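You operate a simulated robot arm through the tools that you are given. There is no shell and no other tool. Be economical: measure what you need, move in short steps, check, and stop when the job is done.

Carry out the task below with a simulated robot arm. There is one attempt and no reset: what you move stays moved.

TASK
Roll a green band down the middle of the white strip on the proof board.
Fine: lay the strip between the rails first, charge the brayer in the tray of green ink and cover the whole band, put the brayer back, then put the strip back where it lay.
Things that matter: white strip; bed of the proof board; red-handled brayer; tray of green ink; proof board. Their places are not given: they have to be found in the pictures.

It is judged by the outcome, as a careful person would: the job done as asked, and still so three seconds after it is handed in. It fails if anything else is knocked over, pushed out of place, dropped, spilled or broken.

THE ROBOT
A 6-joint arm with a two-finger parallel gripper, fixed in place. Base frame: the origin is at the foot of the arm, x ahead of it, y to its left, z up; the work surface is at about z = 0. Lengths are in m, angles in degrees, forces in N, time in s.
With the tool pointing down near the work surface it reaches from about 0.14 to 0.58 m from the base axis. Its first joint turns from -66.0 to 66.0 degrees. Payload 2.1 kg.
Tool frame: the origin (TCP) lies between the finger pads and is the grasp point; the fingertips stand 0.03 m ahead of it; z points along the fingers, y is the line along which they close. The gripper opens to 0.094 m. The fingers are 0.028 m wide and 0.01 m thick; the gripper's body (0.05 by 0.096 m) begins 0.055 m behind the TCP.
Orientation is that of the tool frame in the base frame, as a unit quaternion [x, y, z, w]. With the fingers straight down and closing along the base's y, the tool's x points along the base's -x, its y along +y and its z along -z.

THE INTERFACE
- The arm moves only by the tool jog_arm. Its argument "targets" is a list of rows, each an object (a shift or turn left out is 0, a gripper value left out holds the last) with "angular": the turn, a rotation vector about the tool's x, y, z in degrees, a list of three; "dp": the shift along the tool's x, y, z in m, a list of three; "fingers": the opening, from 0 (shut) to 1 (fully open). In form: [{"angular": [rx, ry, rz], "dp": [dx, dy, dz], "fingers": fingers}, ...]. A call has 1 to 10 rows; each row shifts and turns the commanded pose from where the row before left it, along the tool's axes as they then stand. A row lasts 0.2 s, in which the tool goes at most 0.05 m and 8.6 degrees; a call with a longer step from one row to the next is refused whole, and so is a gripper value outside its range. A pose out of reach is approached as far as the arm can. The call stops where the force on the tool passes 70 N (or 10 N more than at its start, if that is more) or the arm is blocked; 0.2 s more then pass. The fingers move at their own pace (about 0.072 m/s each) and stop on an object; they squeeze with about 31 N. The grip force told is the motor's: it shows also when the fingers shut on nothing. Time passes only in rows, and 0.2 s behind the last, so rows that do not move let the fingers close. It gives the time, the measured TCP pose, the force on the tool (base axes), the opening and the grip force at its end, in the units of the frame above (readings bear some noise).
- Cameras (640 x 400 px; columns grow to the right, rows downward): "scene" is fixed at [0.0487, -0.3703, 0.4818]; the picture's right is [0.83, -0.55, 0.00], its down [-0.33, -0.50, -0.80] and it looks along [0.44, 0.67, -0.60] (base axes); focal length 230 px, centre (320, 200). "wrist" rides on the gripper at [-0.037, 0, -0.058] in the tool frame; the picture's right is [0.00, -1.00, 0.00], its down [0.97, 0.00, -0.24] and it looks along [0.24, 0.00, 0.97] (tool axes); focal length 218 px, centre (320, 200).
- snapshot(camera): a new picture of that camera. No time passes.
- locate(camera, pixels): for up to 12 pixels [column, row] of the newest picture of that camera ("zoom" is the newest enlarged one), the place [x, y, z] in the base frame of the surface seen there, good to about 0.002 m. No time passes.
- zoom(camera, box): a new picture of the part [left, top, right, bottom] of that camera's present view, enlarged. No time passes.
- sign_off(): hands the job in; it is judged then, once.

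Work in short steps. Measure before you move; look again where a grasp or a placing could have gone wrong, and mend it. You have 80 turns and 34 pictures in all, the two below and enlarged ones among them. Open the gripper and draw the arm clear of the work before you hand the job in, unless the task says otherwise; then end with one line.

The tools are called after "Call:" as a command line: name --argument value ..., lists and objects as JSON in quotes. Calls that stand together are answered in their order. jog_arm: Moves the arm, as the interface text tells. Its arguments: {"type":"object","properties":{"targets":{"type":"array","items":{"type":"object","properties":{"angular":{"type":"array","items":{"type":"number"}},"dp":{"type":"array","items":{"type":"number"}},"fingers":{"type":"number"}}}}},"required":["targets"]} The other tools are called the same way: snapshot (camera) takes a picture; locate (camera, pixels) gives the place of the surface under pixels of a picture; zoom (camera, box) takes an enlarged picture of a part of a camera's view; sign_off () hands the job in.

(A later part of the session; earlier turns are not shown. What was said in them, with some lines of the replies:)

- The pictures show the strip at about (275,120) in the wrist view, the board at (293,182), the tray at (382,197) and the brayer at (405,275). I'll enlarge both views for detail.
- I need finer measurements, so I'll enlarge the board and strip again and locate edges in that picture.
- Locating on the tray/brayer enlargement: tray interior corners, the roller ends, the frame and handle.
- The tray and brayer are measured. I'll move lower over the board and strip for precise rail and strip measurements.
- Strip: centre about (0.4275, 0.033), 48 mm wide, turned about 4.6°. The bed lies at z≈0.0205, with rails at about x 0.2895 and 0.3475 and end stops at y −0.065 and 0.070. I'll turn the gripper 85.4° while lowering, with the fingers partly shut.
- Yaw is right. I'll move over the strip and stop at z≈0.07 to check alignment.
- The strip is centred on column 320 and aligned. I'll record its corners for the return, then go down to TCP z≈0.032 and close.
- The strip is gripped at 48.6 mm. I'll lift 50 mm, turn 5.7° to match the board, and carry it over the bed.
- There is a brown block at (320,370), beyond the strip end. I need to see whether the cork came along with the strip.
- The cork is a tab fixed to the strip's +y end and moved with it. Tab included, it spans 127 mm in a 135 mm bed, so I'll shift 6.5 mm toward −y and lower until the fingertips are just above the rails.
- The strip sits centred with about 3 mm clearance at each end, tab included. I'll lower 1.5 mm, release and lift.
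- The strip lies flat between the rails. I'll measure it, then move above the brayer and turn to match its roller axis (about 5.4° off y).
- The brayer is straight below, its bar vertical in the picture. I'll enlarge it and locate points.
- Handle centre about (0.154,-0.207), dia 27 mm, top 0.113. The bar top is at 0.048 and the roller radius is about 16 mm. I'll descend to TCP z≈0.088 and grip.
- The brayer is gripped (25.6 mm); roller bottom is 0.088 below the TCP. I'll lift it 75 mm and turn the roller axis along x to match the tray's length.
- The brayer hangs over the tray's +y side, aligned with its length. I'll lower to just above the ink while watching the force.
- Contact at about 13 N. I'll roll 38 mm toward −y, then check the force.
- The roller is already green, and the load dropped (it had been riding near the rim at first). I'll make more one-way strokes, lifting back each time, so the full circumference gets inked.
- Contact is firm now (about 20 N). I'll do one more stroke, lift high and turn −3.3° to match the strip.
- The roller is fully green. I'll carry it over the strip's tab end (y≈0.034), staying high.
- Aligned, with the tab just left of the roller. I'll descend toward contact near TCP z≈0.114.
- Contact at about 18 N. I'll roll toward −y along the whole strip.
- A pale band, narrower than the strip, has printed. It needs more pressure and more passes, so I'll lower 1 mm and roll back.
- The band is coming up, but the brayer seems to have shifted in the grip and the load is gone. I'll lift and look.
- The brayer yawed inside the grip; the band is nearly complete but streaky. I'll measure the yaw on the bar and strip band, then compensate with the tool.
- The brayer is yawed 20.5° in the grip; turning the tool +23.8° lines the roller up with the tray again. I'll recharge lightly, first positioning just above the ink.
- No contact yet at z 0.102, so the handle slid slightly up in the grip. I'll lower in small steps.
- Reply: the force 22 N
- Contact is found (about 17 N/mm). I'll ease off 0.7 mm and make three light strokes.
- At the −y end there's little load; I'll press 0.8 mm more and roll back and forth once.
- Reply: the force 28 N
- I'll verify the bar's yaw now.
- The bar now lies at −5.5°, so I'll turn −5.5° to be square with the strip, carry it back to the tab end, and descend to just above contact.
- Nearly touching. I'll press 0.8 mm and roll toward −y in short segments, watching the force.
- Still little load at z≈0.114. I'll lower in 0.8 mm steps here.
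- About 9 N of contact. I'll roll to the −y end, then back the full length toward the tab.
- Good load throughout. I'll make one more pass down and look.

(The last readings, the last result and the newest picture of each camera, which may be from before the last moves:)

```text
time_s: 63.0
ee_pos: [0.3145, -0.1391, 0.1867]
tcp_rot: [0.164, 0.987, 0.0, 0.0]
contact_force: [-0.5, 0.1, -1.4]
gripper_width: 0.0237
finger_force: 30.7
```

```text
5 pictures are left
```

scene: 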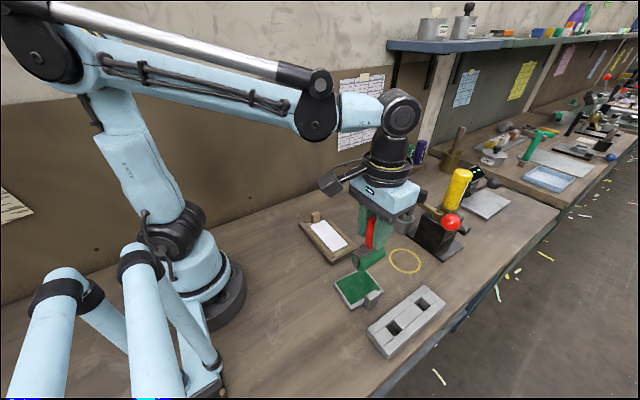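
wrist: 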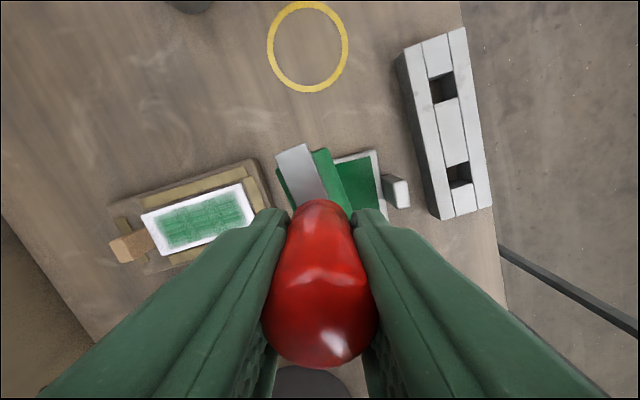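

The band looks fuller. One enlarged look to judge it.

Call:
zoom --camera "wrist" --box '[100, 130, 340, 280]'

Call:
locate --camera "wrist" --pixels '[[279, 155], [297, 203], [307, 147], [325, 196], [286, 180], [317, 180], [293, 151]]'

```text
2.67 times, centred on (220, 205) of wrist
```

zoom: 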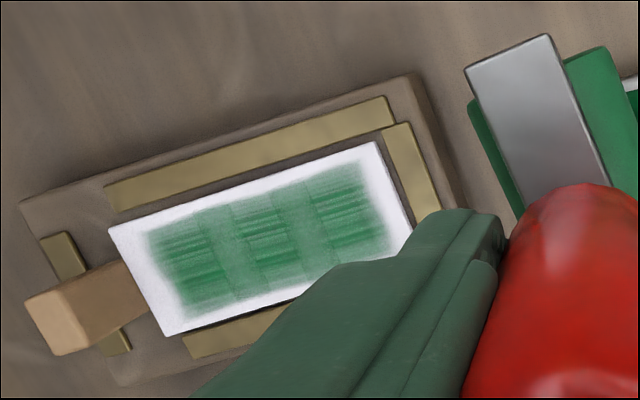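

```text
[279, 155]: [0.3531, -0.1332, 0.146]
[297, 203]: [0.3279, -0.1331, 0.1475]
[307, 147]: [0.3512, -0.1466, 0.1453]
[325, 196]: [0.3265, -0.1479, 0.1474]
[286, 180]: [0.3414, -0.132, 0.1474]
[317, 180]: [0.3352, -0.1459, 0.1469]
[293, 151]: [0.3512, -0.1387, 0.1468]
```

The band covers fully but two of its five segments are paler. I'll recharge once more and make slower passes.

Call:
jog_arm --targets '[{"angular": [0, 0, 3.8]}, {"dp": [0.0244, -0.0221, 0]}, {"dp": [0, 0, 0.04]}, {"dp": [0, 0, 0.035]}, {"dp": [0, 0, 0.008]}, {"dp": [0, 0, 0.0025]}, {"dp": [0, 0, 0]}, {"dp": [0, 0, 0]}]'

Call:
jog_arm --targets '[{"dp": [0, 0, 0.0007]}, {"dp": [0, 0, 0]}]'

```text
time_s: 64.8
ee_pos: [0.2832, -0.1503, 0.1014]
tcp_rot: [0.196, 0.981, 0.001, 0.0]
contact_force: [0.6, 0.2, -2.7]
gripper_width: 0.0238
finger_force: 31.2
```

```text
time_s: 65.4
ee_pos: [0.2832, -0.1505, 0.1004]
tcp_rot: [0.196, 0.981, 0.0, 0.0]
contact_force: [0.1, 0.7, -3.0]
gripper_width: 0.0237
finger_force: 31.0
```

Call:
jog_arm --targets '[{"dp": [0, 0, 0.0008]}, {"dp": [0, 0, 0]}]'

Call:
jog_arm --targets '[{"dp": [0, 0, 0.0006]}, {"dp": [0, 0, 0]}]'

```text
time_s: 66.0
ee_pos: [0.2845, -0.15, 0.1005]
tcp_rot: [0.196, 0.981, -0.002, -0.001]
contact_force: [-3.0, -2.2, 15.3]
gripper_width: 0.024
finger_force: 31.1
```

```text
time_s: 66.6
ee_pos: [0.2827, -0.1509, 0.0984]
tcp_rot: [0.196, 0.981, -0.001, 0.001]
contact_force: [-1.2, -4.2, 22.1]
gripper_width: 0.0239
finger_force: 31.0
```

Firm contact. I'll make strokes with lifted returns.

Call:
jog_arm --targets '[{"dp": [-0.0049, -0.0142, -0.0003]}, {"dp": [-0.0048, -0.0143, 0]}, {"dp": [0, 0, -0.01]}, {"dp": [0.0097, 0.0285, 0]}, {"dp": [0, 0, 0.0105]}, {"dp": [-0.0049, -0.0142, 0]}, {"dp": [-0.0048, -0.0143, 0]}, {"dp": [0, 0, -0.01]}, {"dp": [0.0097, 0.0285, 0]}, {"dp": [0, 0, 0.0103]}]'

Call:
jog_arm --targets '[{"dp": [-0.0049, -0.0142, 0]}, {"dp": [-0.0048, -0.0143, 0]}, {"dp": [0, 0, -0.01]}, {"dp": [0.0097, 0.0285, 0]}, {"dp": [0, 0, 0.0103]}, {"dp": [-0.0049, -0.0142, 0]}, {"dp": [-0.0048, -0.0143, 0]}, {"dp": [0, 0, 0]}]'

```text
time_s: 68.8
ee_pos: [0.2842, -0.149, 0.1]
tcp_rot: [0.197, 0.98, 0.0, 0.0]
contact_force: [-0.8, 0.4, -2.4]
gripper_width: 0.0239
finger_force: 31.0
```

```text
time_s: 70.6
ee_pos: [0.2807, -0.1797, 0.0977]
tcp_rot: [0.196, 0.981, 0.001, 0.001]
contact_force: [1.4, 8.1, 21.7]
gripper_width: 0.0239
finger_force: 31.6
```

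Well charged. Lifting and going back over the strip's tab end.

Call:
jog_arm --targets '[{"dp": [0, 0, -0.02]}, {"dp": [0, 0, -0.045]}, {"angular": [0, 0, -3.8], "dp": [0, 0, -0.02]}, {"dp": [0.00766, 0.0424, 0]}, {"dp": [0.00766, 0.0424, 0]}, {"dp": [0.00766, 0.0424, 0]}, {"dp": [0.00766, 0.0424, 0]}, {"dp": [0.00766, 0.0424, 0]}, {"dp": [0, 0, 0]}, {"dp": [0, 0, 0]}]'

Call:
jog_arm --targets '[{"dp": [0, 0, 0.04]}, {"dp": [0, 0, 0.027]}, {"dp": [0, 0, 0.003]}, {"dp": [0, 0, 0.001]}, {"dp": [0, 0, 0]}, {"dp": [0, 0, 0]}]'

```text
time_s: 72.8
ee_pos: [0.3118, 0.0347, 0.1836]
tcp_rot: [0.164, 0.987, -0.001, 0.0]
contact_force: [-0.3, 0.6, -2.0]
gripper_width: 0.024
finger_force: 31.5
```

```text
time_s: 74.2
ee_pos: [0.3124, 0.0327, 0.1118]
tcp_rot: [0.163, 0.987, 0.001, 0.0]
contact_force: [0.1, -0.1, -2.1]
gripper_width: 0.0238
finger_force: 30.9
```

Call:
jog_arm --targets '[{"dp": [-0.001, 0, 0.001]}, {"dp": [0, 0, 0]}]'

Call:
jog_arm --targets '[{"dp": [0, 0, 0.0007]}, {"dp": [0, 0, 0]}]'

```text
time_s: 74.8
ee_pos: [0.3144, 0.0336, 0.1104]
tcp_rot: [0.163, 0.987, 0.0, 0.0]
contact_force: [-0.2, 1.3, -2.6]
gripper_width: 0.0237
finger_force: 31.1
```

```text
time_s: 75.4
ee_pos: [0.3136, 0.0334, 0.1112]
tcp_rot: [0.164, 0.987, 0.0, 0.0]
contact_force: [-0.2, -0.1, -2.6]
gripper_width: 0.0238
finger_force: 30.8
```

Call:
jog_arm --targets '[{"dp": [0, 0, 0.0008]}, {"dp": [0, 0, 0]}]'

Call:
jog_arm --targets '[{"dp": [0, 0, 0.0006]}, {"dp": [0, 0, 0]}]'

```text
time_s: 76.0
ee_pos: [0.3142, 0.0323, 0.11]
tcp_rot: [0.163, 0.987, 0.001, 0.0]
contact_force: [-0.4, 0.0, 13.8]
gripper_width: 0.0239
finger_force: 31.1
```

```text
time_s: 76.6
ee_pos: [0.3132, 0.0331, 0.1092]
tcp_rot: [0.164, 0.986, 0.0, -0.001]
contact_force: [-0.3, -1.0, 21.6]
gripper_width: 0.0237
finger_force: 31.4
```

24 N contact. I'll nudge 3 mm toward the tab, then roll the length slowly.

Call:
jog_arm --targets '[{"dp": [0.001, 0.0028, 0]}, {"dp": [-0.002, -0.0059, 0]}, {"dp": [-0.002, -0.0059, 0]}, {"dp": [-0.002, -0.0059, 0]}, {"dp": [-0.002, -0.0059, 0]}, {"dp": [-0.002, -0.0059, 0]}, {"dp": [-0.002, -0.0059, 0]}, {"dp": [-0.002, -0.0059, 0]}, {"dp": [-0.002, -0.0059, 0]}]'

Call:
jog_arm --targets '[{"dp": [-0.002, -0.0059, 0.0003]}, {"dp": [-0.002, -0.0059, 0]}, {"dp": [-0.002, -0.0059, 0]}, {"dp": [-0.002, -0.0059, 0]}, {"dp": [-0.002, -0.0059, 0]}, {"dp": [-0.002, -0.0059, 0]}, {"dp": [-0.002, -0.0059, 0]}, {"dp": [0, 0, 0]}]'

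Call:
jog_arm --targets '[{"dp": [0.003, 0.0088, 0.0002]}, {"dp": [0.003, 0.0088, 0]}, {"dp": [0.003, 0.0088, 0]}, {"dp": [0.003, 0.0088, 0]}, {"dp": [0.003, 0.0088, 0]}, {"dp": [0.003, 0.0088, 0]}, {"dp": [0.003, 0.0088, 0]}, {"dp": [0.003, 0.0088, 0]}, {"dp": [0.003, 0.0088, 0]}, {"dp": [0.003, 0.0088, 0]}]'

```text
time_s: 78.6
ee_pos: [0.3139, -0.0147, 0.1092]
tcp_rot: [0.163, 0.987, -0.001, 0.001]
contact_force: [-0.2, 1.7, 3.6]
gripper_width: 0.0241
finger_force: 30.9
```

```text
time_s: 80.4
ee_pos: [0.3152, -0.058, 0.1095]
tcp_rot: [0.164, 0.987, 0.001, 0.0]
contact_force: [0.7, 4.3, 9.8]
gripper_width: 0.024
finger_force: 31.0
```

```text
time_s: 82.6
ee_pos: [0.3133, 0.0353, 0.1084]
tcp_rot: [0.163, 0.987, 0.0, 0.0]
contact_force: [-0.6, -2.9, 5.8]
gripper_width: 0.0237
finger_force: 31.4
```

One more pass down, then lift and look.

Call:
jog_arm --targets '[{"dp": [-0.003, -0.0089, 0.0003]}, {"dp": [-0.003, -0.0089, 0]}, {"dp": [-0.003, -0.0089, 0]}, {"dp": [-0.003, -0.0089, 0]}, {"dp": [-0.003, -0.0089, 0]}, {"dp": [-0.003, -0.0089, 0]}, {"dp": [-0.003, -0.0089, 0]}, {"dp": [-0.003, -0.0089, 0]}, {"dp": [-0.003, -0.0089, 0]}, {"dp": [-0.003, -0.0089, 0]}]'

Call:
jog_arm --targets '[{"dp": [0, 0, -0.01]}, {"dp": [0, 0, -0.045]}, {"dp": [-0.0129, -0.0379, -0.02]}, {"dp": [-0.0129, -0.0379, 0]}, {"dp": [0, 0, 0]}, {"dp": [0, 0, 0]}]'

Call:
snapshot --camera "wrist"

```text
time_s: 84.8
ee_pos: [0.3143, -0.0564, 0.1082]
tcp_rot: [0.163, 0.987, -0.001, 0.001]
contact_force: [-0.3, 3.6, 9.6]
gripper_width: 0.024
finger_force: 31.4
```

```text
time_s: 86.2
ee_pos: [0.3142, -0.139, 0.1841]
tcp_rot: [0.163, 0.987, 0.0, 0.001]
contact_force: [0.0, 0.5, -3.4]
gripper_width: 0.0238
finger_force: 30.6
```

```text
3 pictures are left
```

wrist: 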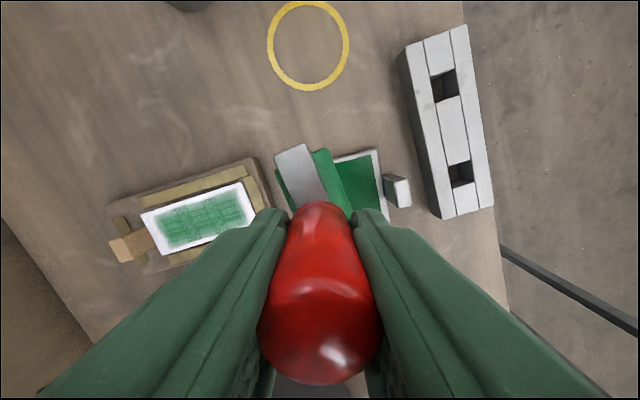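

The band now looks even and full. I'll measure the bar's pose in the grip and the strip's pose before putting the brayer back.

Call:
locate --camera "wrist" --pixels '[[278, 154], [297, 203], [307, 146], [324, 194], [293, 150], [284, 172], [315, 168], [320, 350], [262, 322], [378, 322]]'

Call:
locate --camera "wrist" --pixels '[[141, 212], [243, 183], [255, 217], [164, 253], [200, 217], [114, 243], [145, 231], [126, 260], [124, 246]]'

```text
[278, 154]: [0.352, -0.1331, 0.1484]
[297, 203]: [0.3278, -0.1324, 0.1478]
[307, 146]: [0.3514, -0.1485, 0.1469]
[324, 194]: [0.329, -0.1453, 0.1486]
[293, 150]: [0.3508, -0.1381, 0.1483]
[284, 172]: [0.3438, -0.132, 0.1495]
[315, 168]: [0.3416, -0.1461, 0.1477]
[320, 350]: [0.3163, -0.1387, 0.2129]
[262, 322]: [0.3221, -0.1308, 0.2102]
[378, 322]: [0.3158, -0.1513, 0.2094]
```

```text
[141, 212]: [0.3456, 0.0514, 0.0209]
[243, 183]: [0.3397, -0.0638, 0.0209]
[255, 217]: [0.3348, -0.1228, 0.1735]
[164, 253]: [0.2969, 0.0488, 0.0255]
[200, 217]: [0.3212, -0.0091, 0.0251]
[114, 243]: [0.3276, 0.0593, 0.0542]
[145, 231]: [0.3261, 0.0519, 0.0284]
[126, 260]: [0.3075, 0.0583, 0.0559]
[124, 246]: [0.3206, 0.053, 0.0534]
```

The bar has slid 4 mm up in the grip and is about square (−1.5°). I'll turn the tool +83.3° to restore its original heading, then go back above its place.

Call:
jog_arm --targets '[{"angular": [0, 0, 8.33]}, {"angular": [0, 0, 8.33]}, {"angular": [0, 0, 8.33]}, {"angular": [0, 0, 8.33]}, {"angular": [0, 0, 8.33]}, {"angular": [0, 0, 8.33]}, {"angular": [0, 0, 8.33]}, {"angular": [0, 0, 8.33]}, {"angular": [0, 0, 8.33]}, {"angular": [0, 0, 8.33]}]'

Call:
jog_arm --targets '[{"dp": [-0.02375, -0.0358, 0]}, {"dp": [-0.02375, -0.0358, 0]}, {"dp": [-0.02375, -0.0358, 0]}, {"dp": [-0.02375, -0.0358, 0]}, {"dp": [0, 0, 0]}, {"dp": [0, 0, 0]}]'

```text
time_s: 88.4
ee_pos: [0.3131, -0.1377, 0.1836]
tcp_rot: [0.778, 0.628, 0.0, -0.001]
contact_force: [0.3, -0.3, -3.5]
gripper_width: 0.0238
finger_force: 31.5
```

```text
time_s: 89.8
ee_pos: [0.1536, -0.2016, 0.1841]
tcp_rot: [0.778, 0.629, 0.0, 0.0]
contact_force: [0.1, 0.0, -2.1]
gripper_width: 0.024
finger_force: 31.1
```

At the home position. I'll descend to just above the table and feel for contact.

Call:
jog_arm --targets '[{"dp": [0, 0, 0.04]}, {"dp": [0, 0, 0.04]}, {"dp": [0, 0, 0.015]}, {"dp": [0, 0, 0.003]}, {"dp": [0, 0, 0]}, {"dp": [0, 0, 0]}]'

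Call:
jog_arm --targets '[{"dp": [0, 0, 0.0008]}, {"dp": [0, 0, 0]}]'

```text
time_s: 91.2
ee_pos: [0.1548, -0.2031, 0.0854]
tcp_rot: [0.777, 0.629, 0.0, -0.001]
contact_force: [0.3, 0.7, -2.3]
gripper_width: 0.0237
finger_force: 31.2
```

```text
time_s: 91.8
ee_pos: [0.1541, -0.2025, 0.084]
tcp_rot: [0.777, 0.629, 0.0, 0.0]
contact_force: [-1.8, 1.9, 19.4]
gripper_width: 0.0238
finger_force: 30.7
```

Touching down. I'll ease off 0.5 mm, open, and rise straight up.

Call:
jog_arm --targets '[{"dp": [0, 0, -0.0006]}, {"dp": [0, 0, 0]}, {"fingers": 0.5}, {"fingers": 0.75}, {"fingers": 0.75}, {"dp": [0, 0, -0.02]}, {"dp": [0, 0, -0.045]}, {"dp": [0, 0, -0.045]}, {"dp": [0, 0, 0]}]'

Call:
snapshot --camera "wrist"

```text
time_s: 93.8
ee_pos: [0.155, -0.203, 0.1951]
tcp_rot: [0.778, 0.628, 0.0, 0.0]
contact_force: [0.1, -0.3, -0.4]
gripper_width: 0.0704
finger_force: 0.1
```

```text
2 pictures are left
```

wrist: 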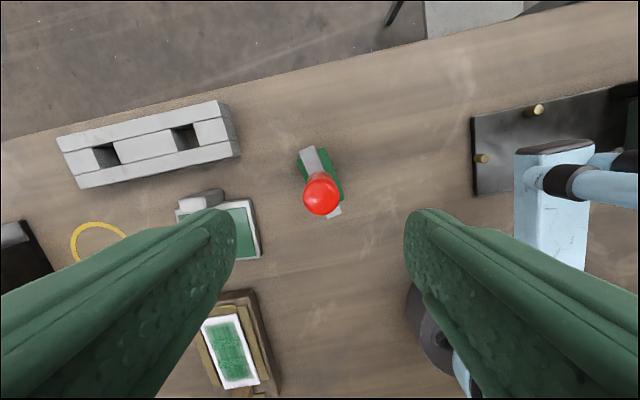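

Call:
locate --camera "wrist" --pixels '[[322, 195], [309, 149], [334, 213], [302, 152], [316, 148], [305, 205], [340, 200], [208, 325], [237, 319], [254, 382], [226, 385], [231, 352]]'

```text
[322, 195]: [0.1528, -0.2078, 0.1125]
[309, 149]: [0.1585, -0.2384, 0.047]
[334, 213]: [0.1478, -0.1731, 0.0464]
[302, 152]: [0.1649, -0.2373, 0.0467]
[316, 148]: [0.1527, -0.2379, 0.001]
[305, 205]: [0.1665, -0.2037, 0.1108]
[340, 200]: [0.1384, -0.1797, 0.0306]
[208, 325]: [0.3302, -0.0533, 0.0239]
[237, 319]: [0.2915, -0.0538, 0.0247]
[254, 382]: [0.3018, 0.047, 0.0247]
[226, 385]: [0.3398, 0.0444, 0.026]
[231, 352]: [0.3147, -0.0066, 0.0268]
```

The brayer stands within about 1–2 mm and 4° of its original spot. The strip seems slightly skewed in the bed, so I'll move above it and look.

Call:
jog_arm --targets '[{"angular": [0, 0, -6.1]}, {"angular": [0, 0, -6.1]}, {"dp": [0.0332, 0.0269, 0]}, {"dp": [0.0332, 0.0269, 0]}, {"dp": [0.0332, 0.0269, 0]}, {"dp": [0.0332, 0.0269, 0]}, {"dp": [0.0331, 0.0269, 0]}, {"dp": [0.0331, 0.027, 0]}, {"dp": [0, 0, 0.045]}, {"dp": [0, 0, 0.035]}]'

Call:
jog_arm --targets '[{"dp": [0, 0, 0]}]'

Call:
snapshot --camera "wrist"

```text
time_s: 96.0
ee_pos: [0.3149, -0.0014, 0.1141]
tcp_rot: [0.707, 0.707, 0.0, 0.0]
contact_force: [-0.1, 0.0, -0.3]
gripper_width: 0.0707
finger_force: 0.1
```

```text
time_s: 96.4
ee_pos: [0.3155, -0.0034, 0.1144]
tcp_rot: [0.706, 0.709, -0.001, 0.001]
contact_force: [0.7, 0.3, 0.0]
gripper_width: 0.0704
finger_force: 0.1
```

```text
1 pictures are left
```

wrist: 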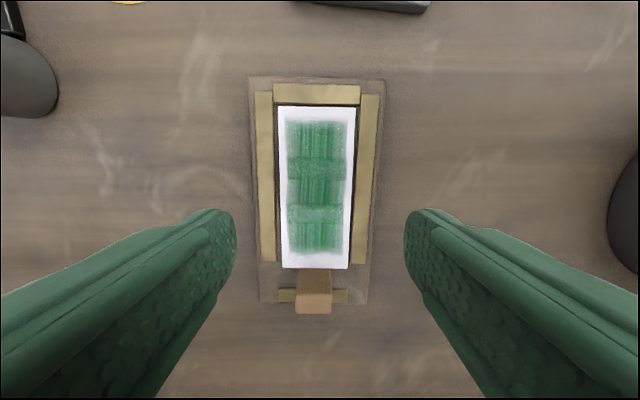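

The strip is square in the bed, 3 px left of centre, and the band is full. I'll locate its ends for the grip.

Call:
locate --camera "wrist" --pixels '[[281, 109], [353, 109], [346, 266], [284, 266], [317, 108], [315, 267], [316, 190], [300, 291], [314, 310]]'

```text
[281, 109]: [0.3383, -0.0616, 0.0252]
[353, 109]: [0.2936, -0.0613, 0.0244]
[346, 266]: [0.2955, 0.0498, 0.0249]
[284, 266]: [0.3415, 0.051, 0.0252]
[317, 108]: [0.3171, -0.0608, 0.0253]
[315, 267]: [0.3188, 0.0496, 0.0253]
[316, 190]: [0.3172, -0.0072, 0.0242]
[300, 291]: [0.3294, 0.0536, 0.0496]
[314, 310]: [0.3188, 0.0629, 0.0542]
```

The rails leave no room for the fingers beside the strip, so I'll lift it by the cork tab (centre ≈(0.3185, 0.058), z up to 0.055). Fingertips will stay at z≈0.032, clear of strip and rails.

Call:
jog_arm --targets '[{"angular": [0, 0, 0.9]}, {"dp": [0.0315, 0.001, 0]}, {"dp": [0.0315, 0.001, 0]}, {"dp": [0, 0, 0]}, {"dp": [0, 0, 0.03]}, {"dp": [0, 0, 0.0225]}, {"dp": [0, 0, 0]}, {"dp": [0, 0, 0]}]'

Call:
jog_arm --targets '[{"fingers": 0.3}, {"fingers": 0.15}, {"fingers": 0.05}, {"fingers": 0.05}, {"fingers": 0.05}]'

```text
time_s: 98.2
ee_pos: [0.3186, 0.0591, 0.0627]
tcp_rot: [0.712, 0.702, 0.0, 0.0]
contact_force: [0.6, 0.0, 0.8]
gripper_width: 0.0704
finger_force: 0.0
```

```text
time_s: 99.4
ee_pos: [0.3173, 0.06, 0.0633]
tcp_rot: [0.712, 0.702, 0.0, 0.0]
contact_force: [-0.1, 0.9, 0.0]
gripper_width: 0.0227
finger_force: 30.8
```

The tab is gripped (22.7 mm). I'll lift, turn −5.5° and carry the strip over its original place.

Call:
jog_arm --targets '[{"dp": [0, 0, -0.005]}, {"dp": [0, 0, -0.015]}, {"dp": [0, 0, -0.02]}, {"angular": [0, 0, -5.5]}, {"dp": [0.0101, 0.0356, 0]}, {"dp": [0.01, 0.0355, 0]}, {"dp": [0.01, 0.0355, 0]}, {"dp": [0, 0, 0]}, {"dp": [0, 0, 0]}]'

```text
time_s: 101.4
ee_pos: [0.4238, 0.0981, 0.1004]
tcp_rot: [0.678, 0.735, 0.001, -0.001]
contact_force: [-0.4, -0.8, -0.9]
gripper_width: 0.0228
finger_force: 31.3
```

Pose is right. I'll lower toward the table and feel for contact.

Call:
jog_arm --targets '[{"dp": [0, 0, 0.03]}, {"dp": [0, 0, 0.02]}, {"dp": [0, 0, 0.007]}, {"dp": [0, 0, 0.002]}, {"dp": [0, 0, 0]}, {"dp": [0, 0, 0]}]'

Call:
jog_arm --targets '[{"dp": [0, 0, 0.0008]}, {"dp": [0, 0, 0]}]'

```text
time_s: 102.8
ee_pos: [0.421, 0.0983, 0.0433]
tcp_rot: [0.678, 0.735, 0.001, 0.001]
contact_force: [-2.5, -3.8, 25.4]
gripper_width: 0.0224
finger_force: 31.3
```

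```text
time_s: 103.4
ee_pos: [0.4221, 0.0975, 0.0426]
tcp_rot: [0.678, 0.735, 0.0, 0.001]
contact_force: [-0.5, -5.5, 24.3]
gripper_width: 0.0227
finger_force: 31.0
```

It's down and pressed on the table. I'll ease off, open, and draw up and clear.

Call:
jog_arm --targets '[{"dp": [0, 0, -0.0008]}, {"fingers": 0.3}, {"fingers": 0.6}, {"fingers": 0.6}, {"dp": [0, 0, -0.02]}, {"dp": [0, 0, -0.045]}, {"dp": [0, 0, -0.045]}, {"dp": [0, 0, -0.045]}, {"dp": [-0.03, -0.03, -0.02]}, {"dp": [0, 0, 0]}]'

Call:
snapshot --camera "wrist"

```text
time_s: 105.6
ee_pos: [0.393, 0.0669, 0.2206]
tcp_rot: [0.677, 0.736, 0.0, 0.0]
contact_force: [0.3, 0.9, 0.7]
gripper_width: 0.0565
finger_force: 0.1
```

```text
0 pictures are left
```

wrist: 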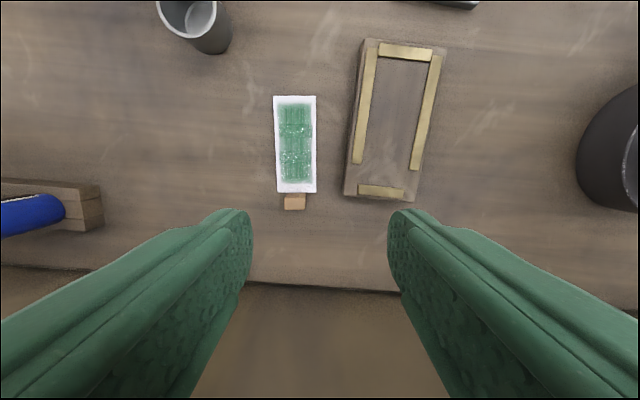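

Call:
locate --camera "wrist" --pixels '[[274, 97], [315, 96], [316, 191], [277, 192], [296, 145], [294, 205]]'

```text
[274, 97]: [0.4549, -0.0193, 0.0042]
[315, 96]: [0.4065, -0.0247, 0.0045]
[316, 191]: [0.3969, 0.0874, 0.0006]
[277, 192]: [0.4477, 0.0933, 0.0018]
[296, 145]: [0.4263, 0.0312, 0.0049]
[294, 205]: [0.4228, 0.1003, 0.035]
```

The strip's corners are within about 3 mm of where they were at first. The brayer is home and the arm is clear, with the gripper open.

Call:
sign_off

```text
The job is handed in.
```

I rolled a green band down the middle of the white strip and handed the job in. The strip is back within about 3 mm of where it lay, and the brayer is back within about 2 mm and 4° of its spot. The band showed a few small white specks in the last picture.
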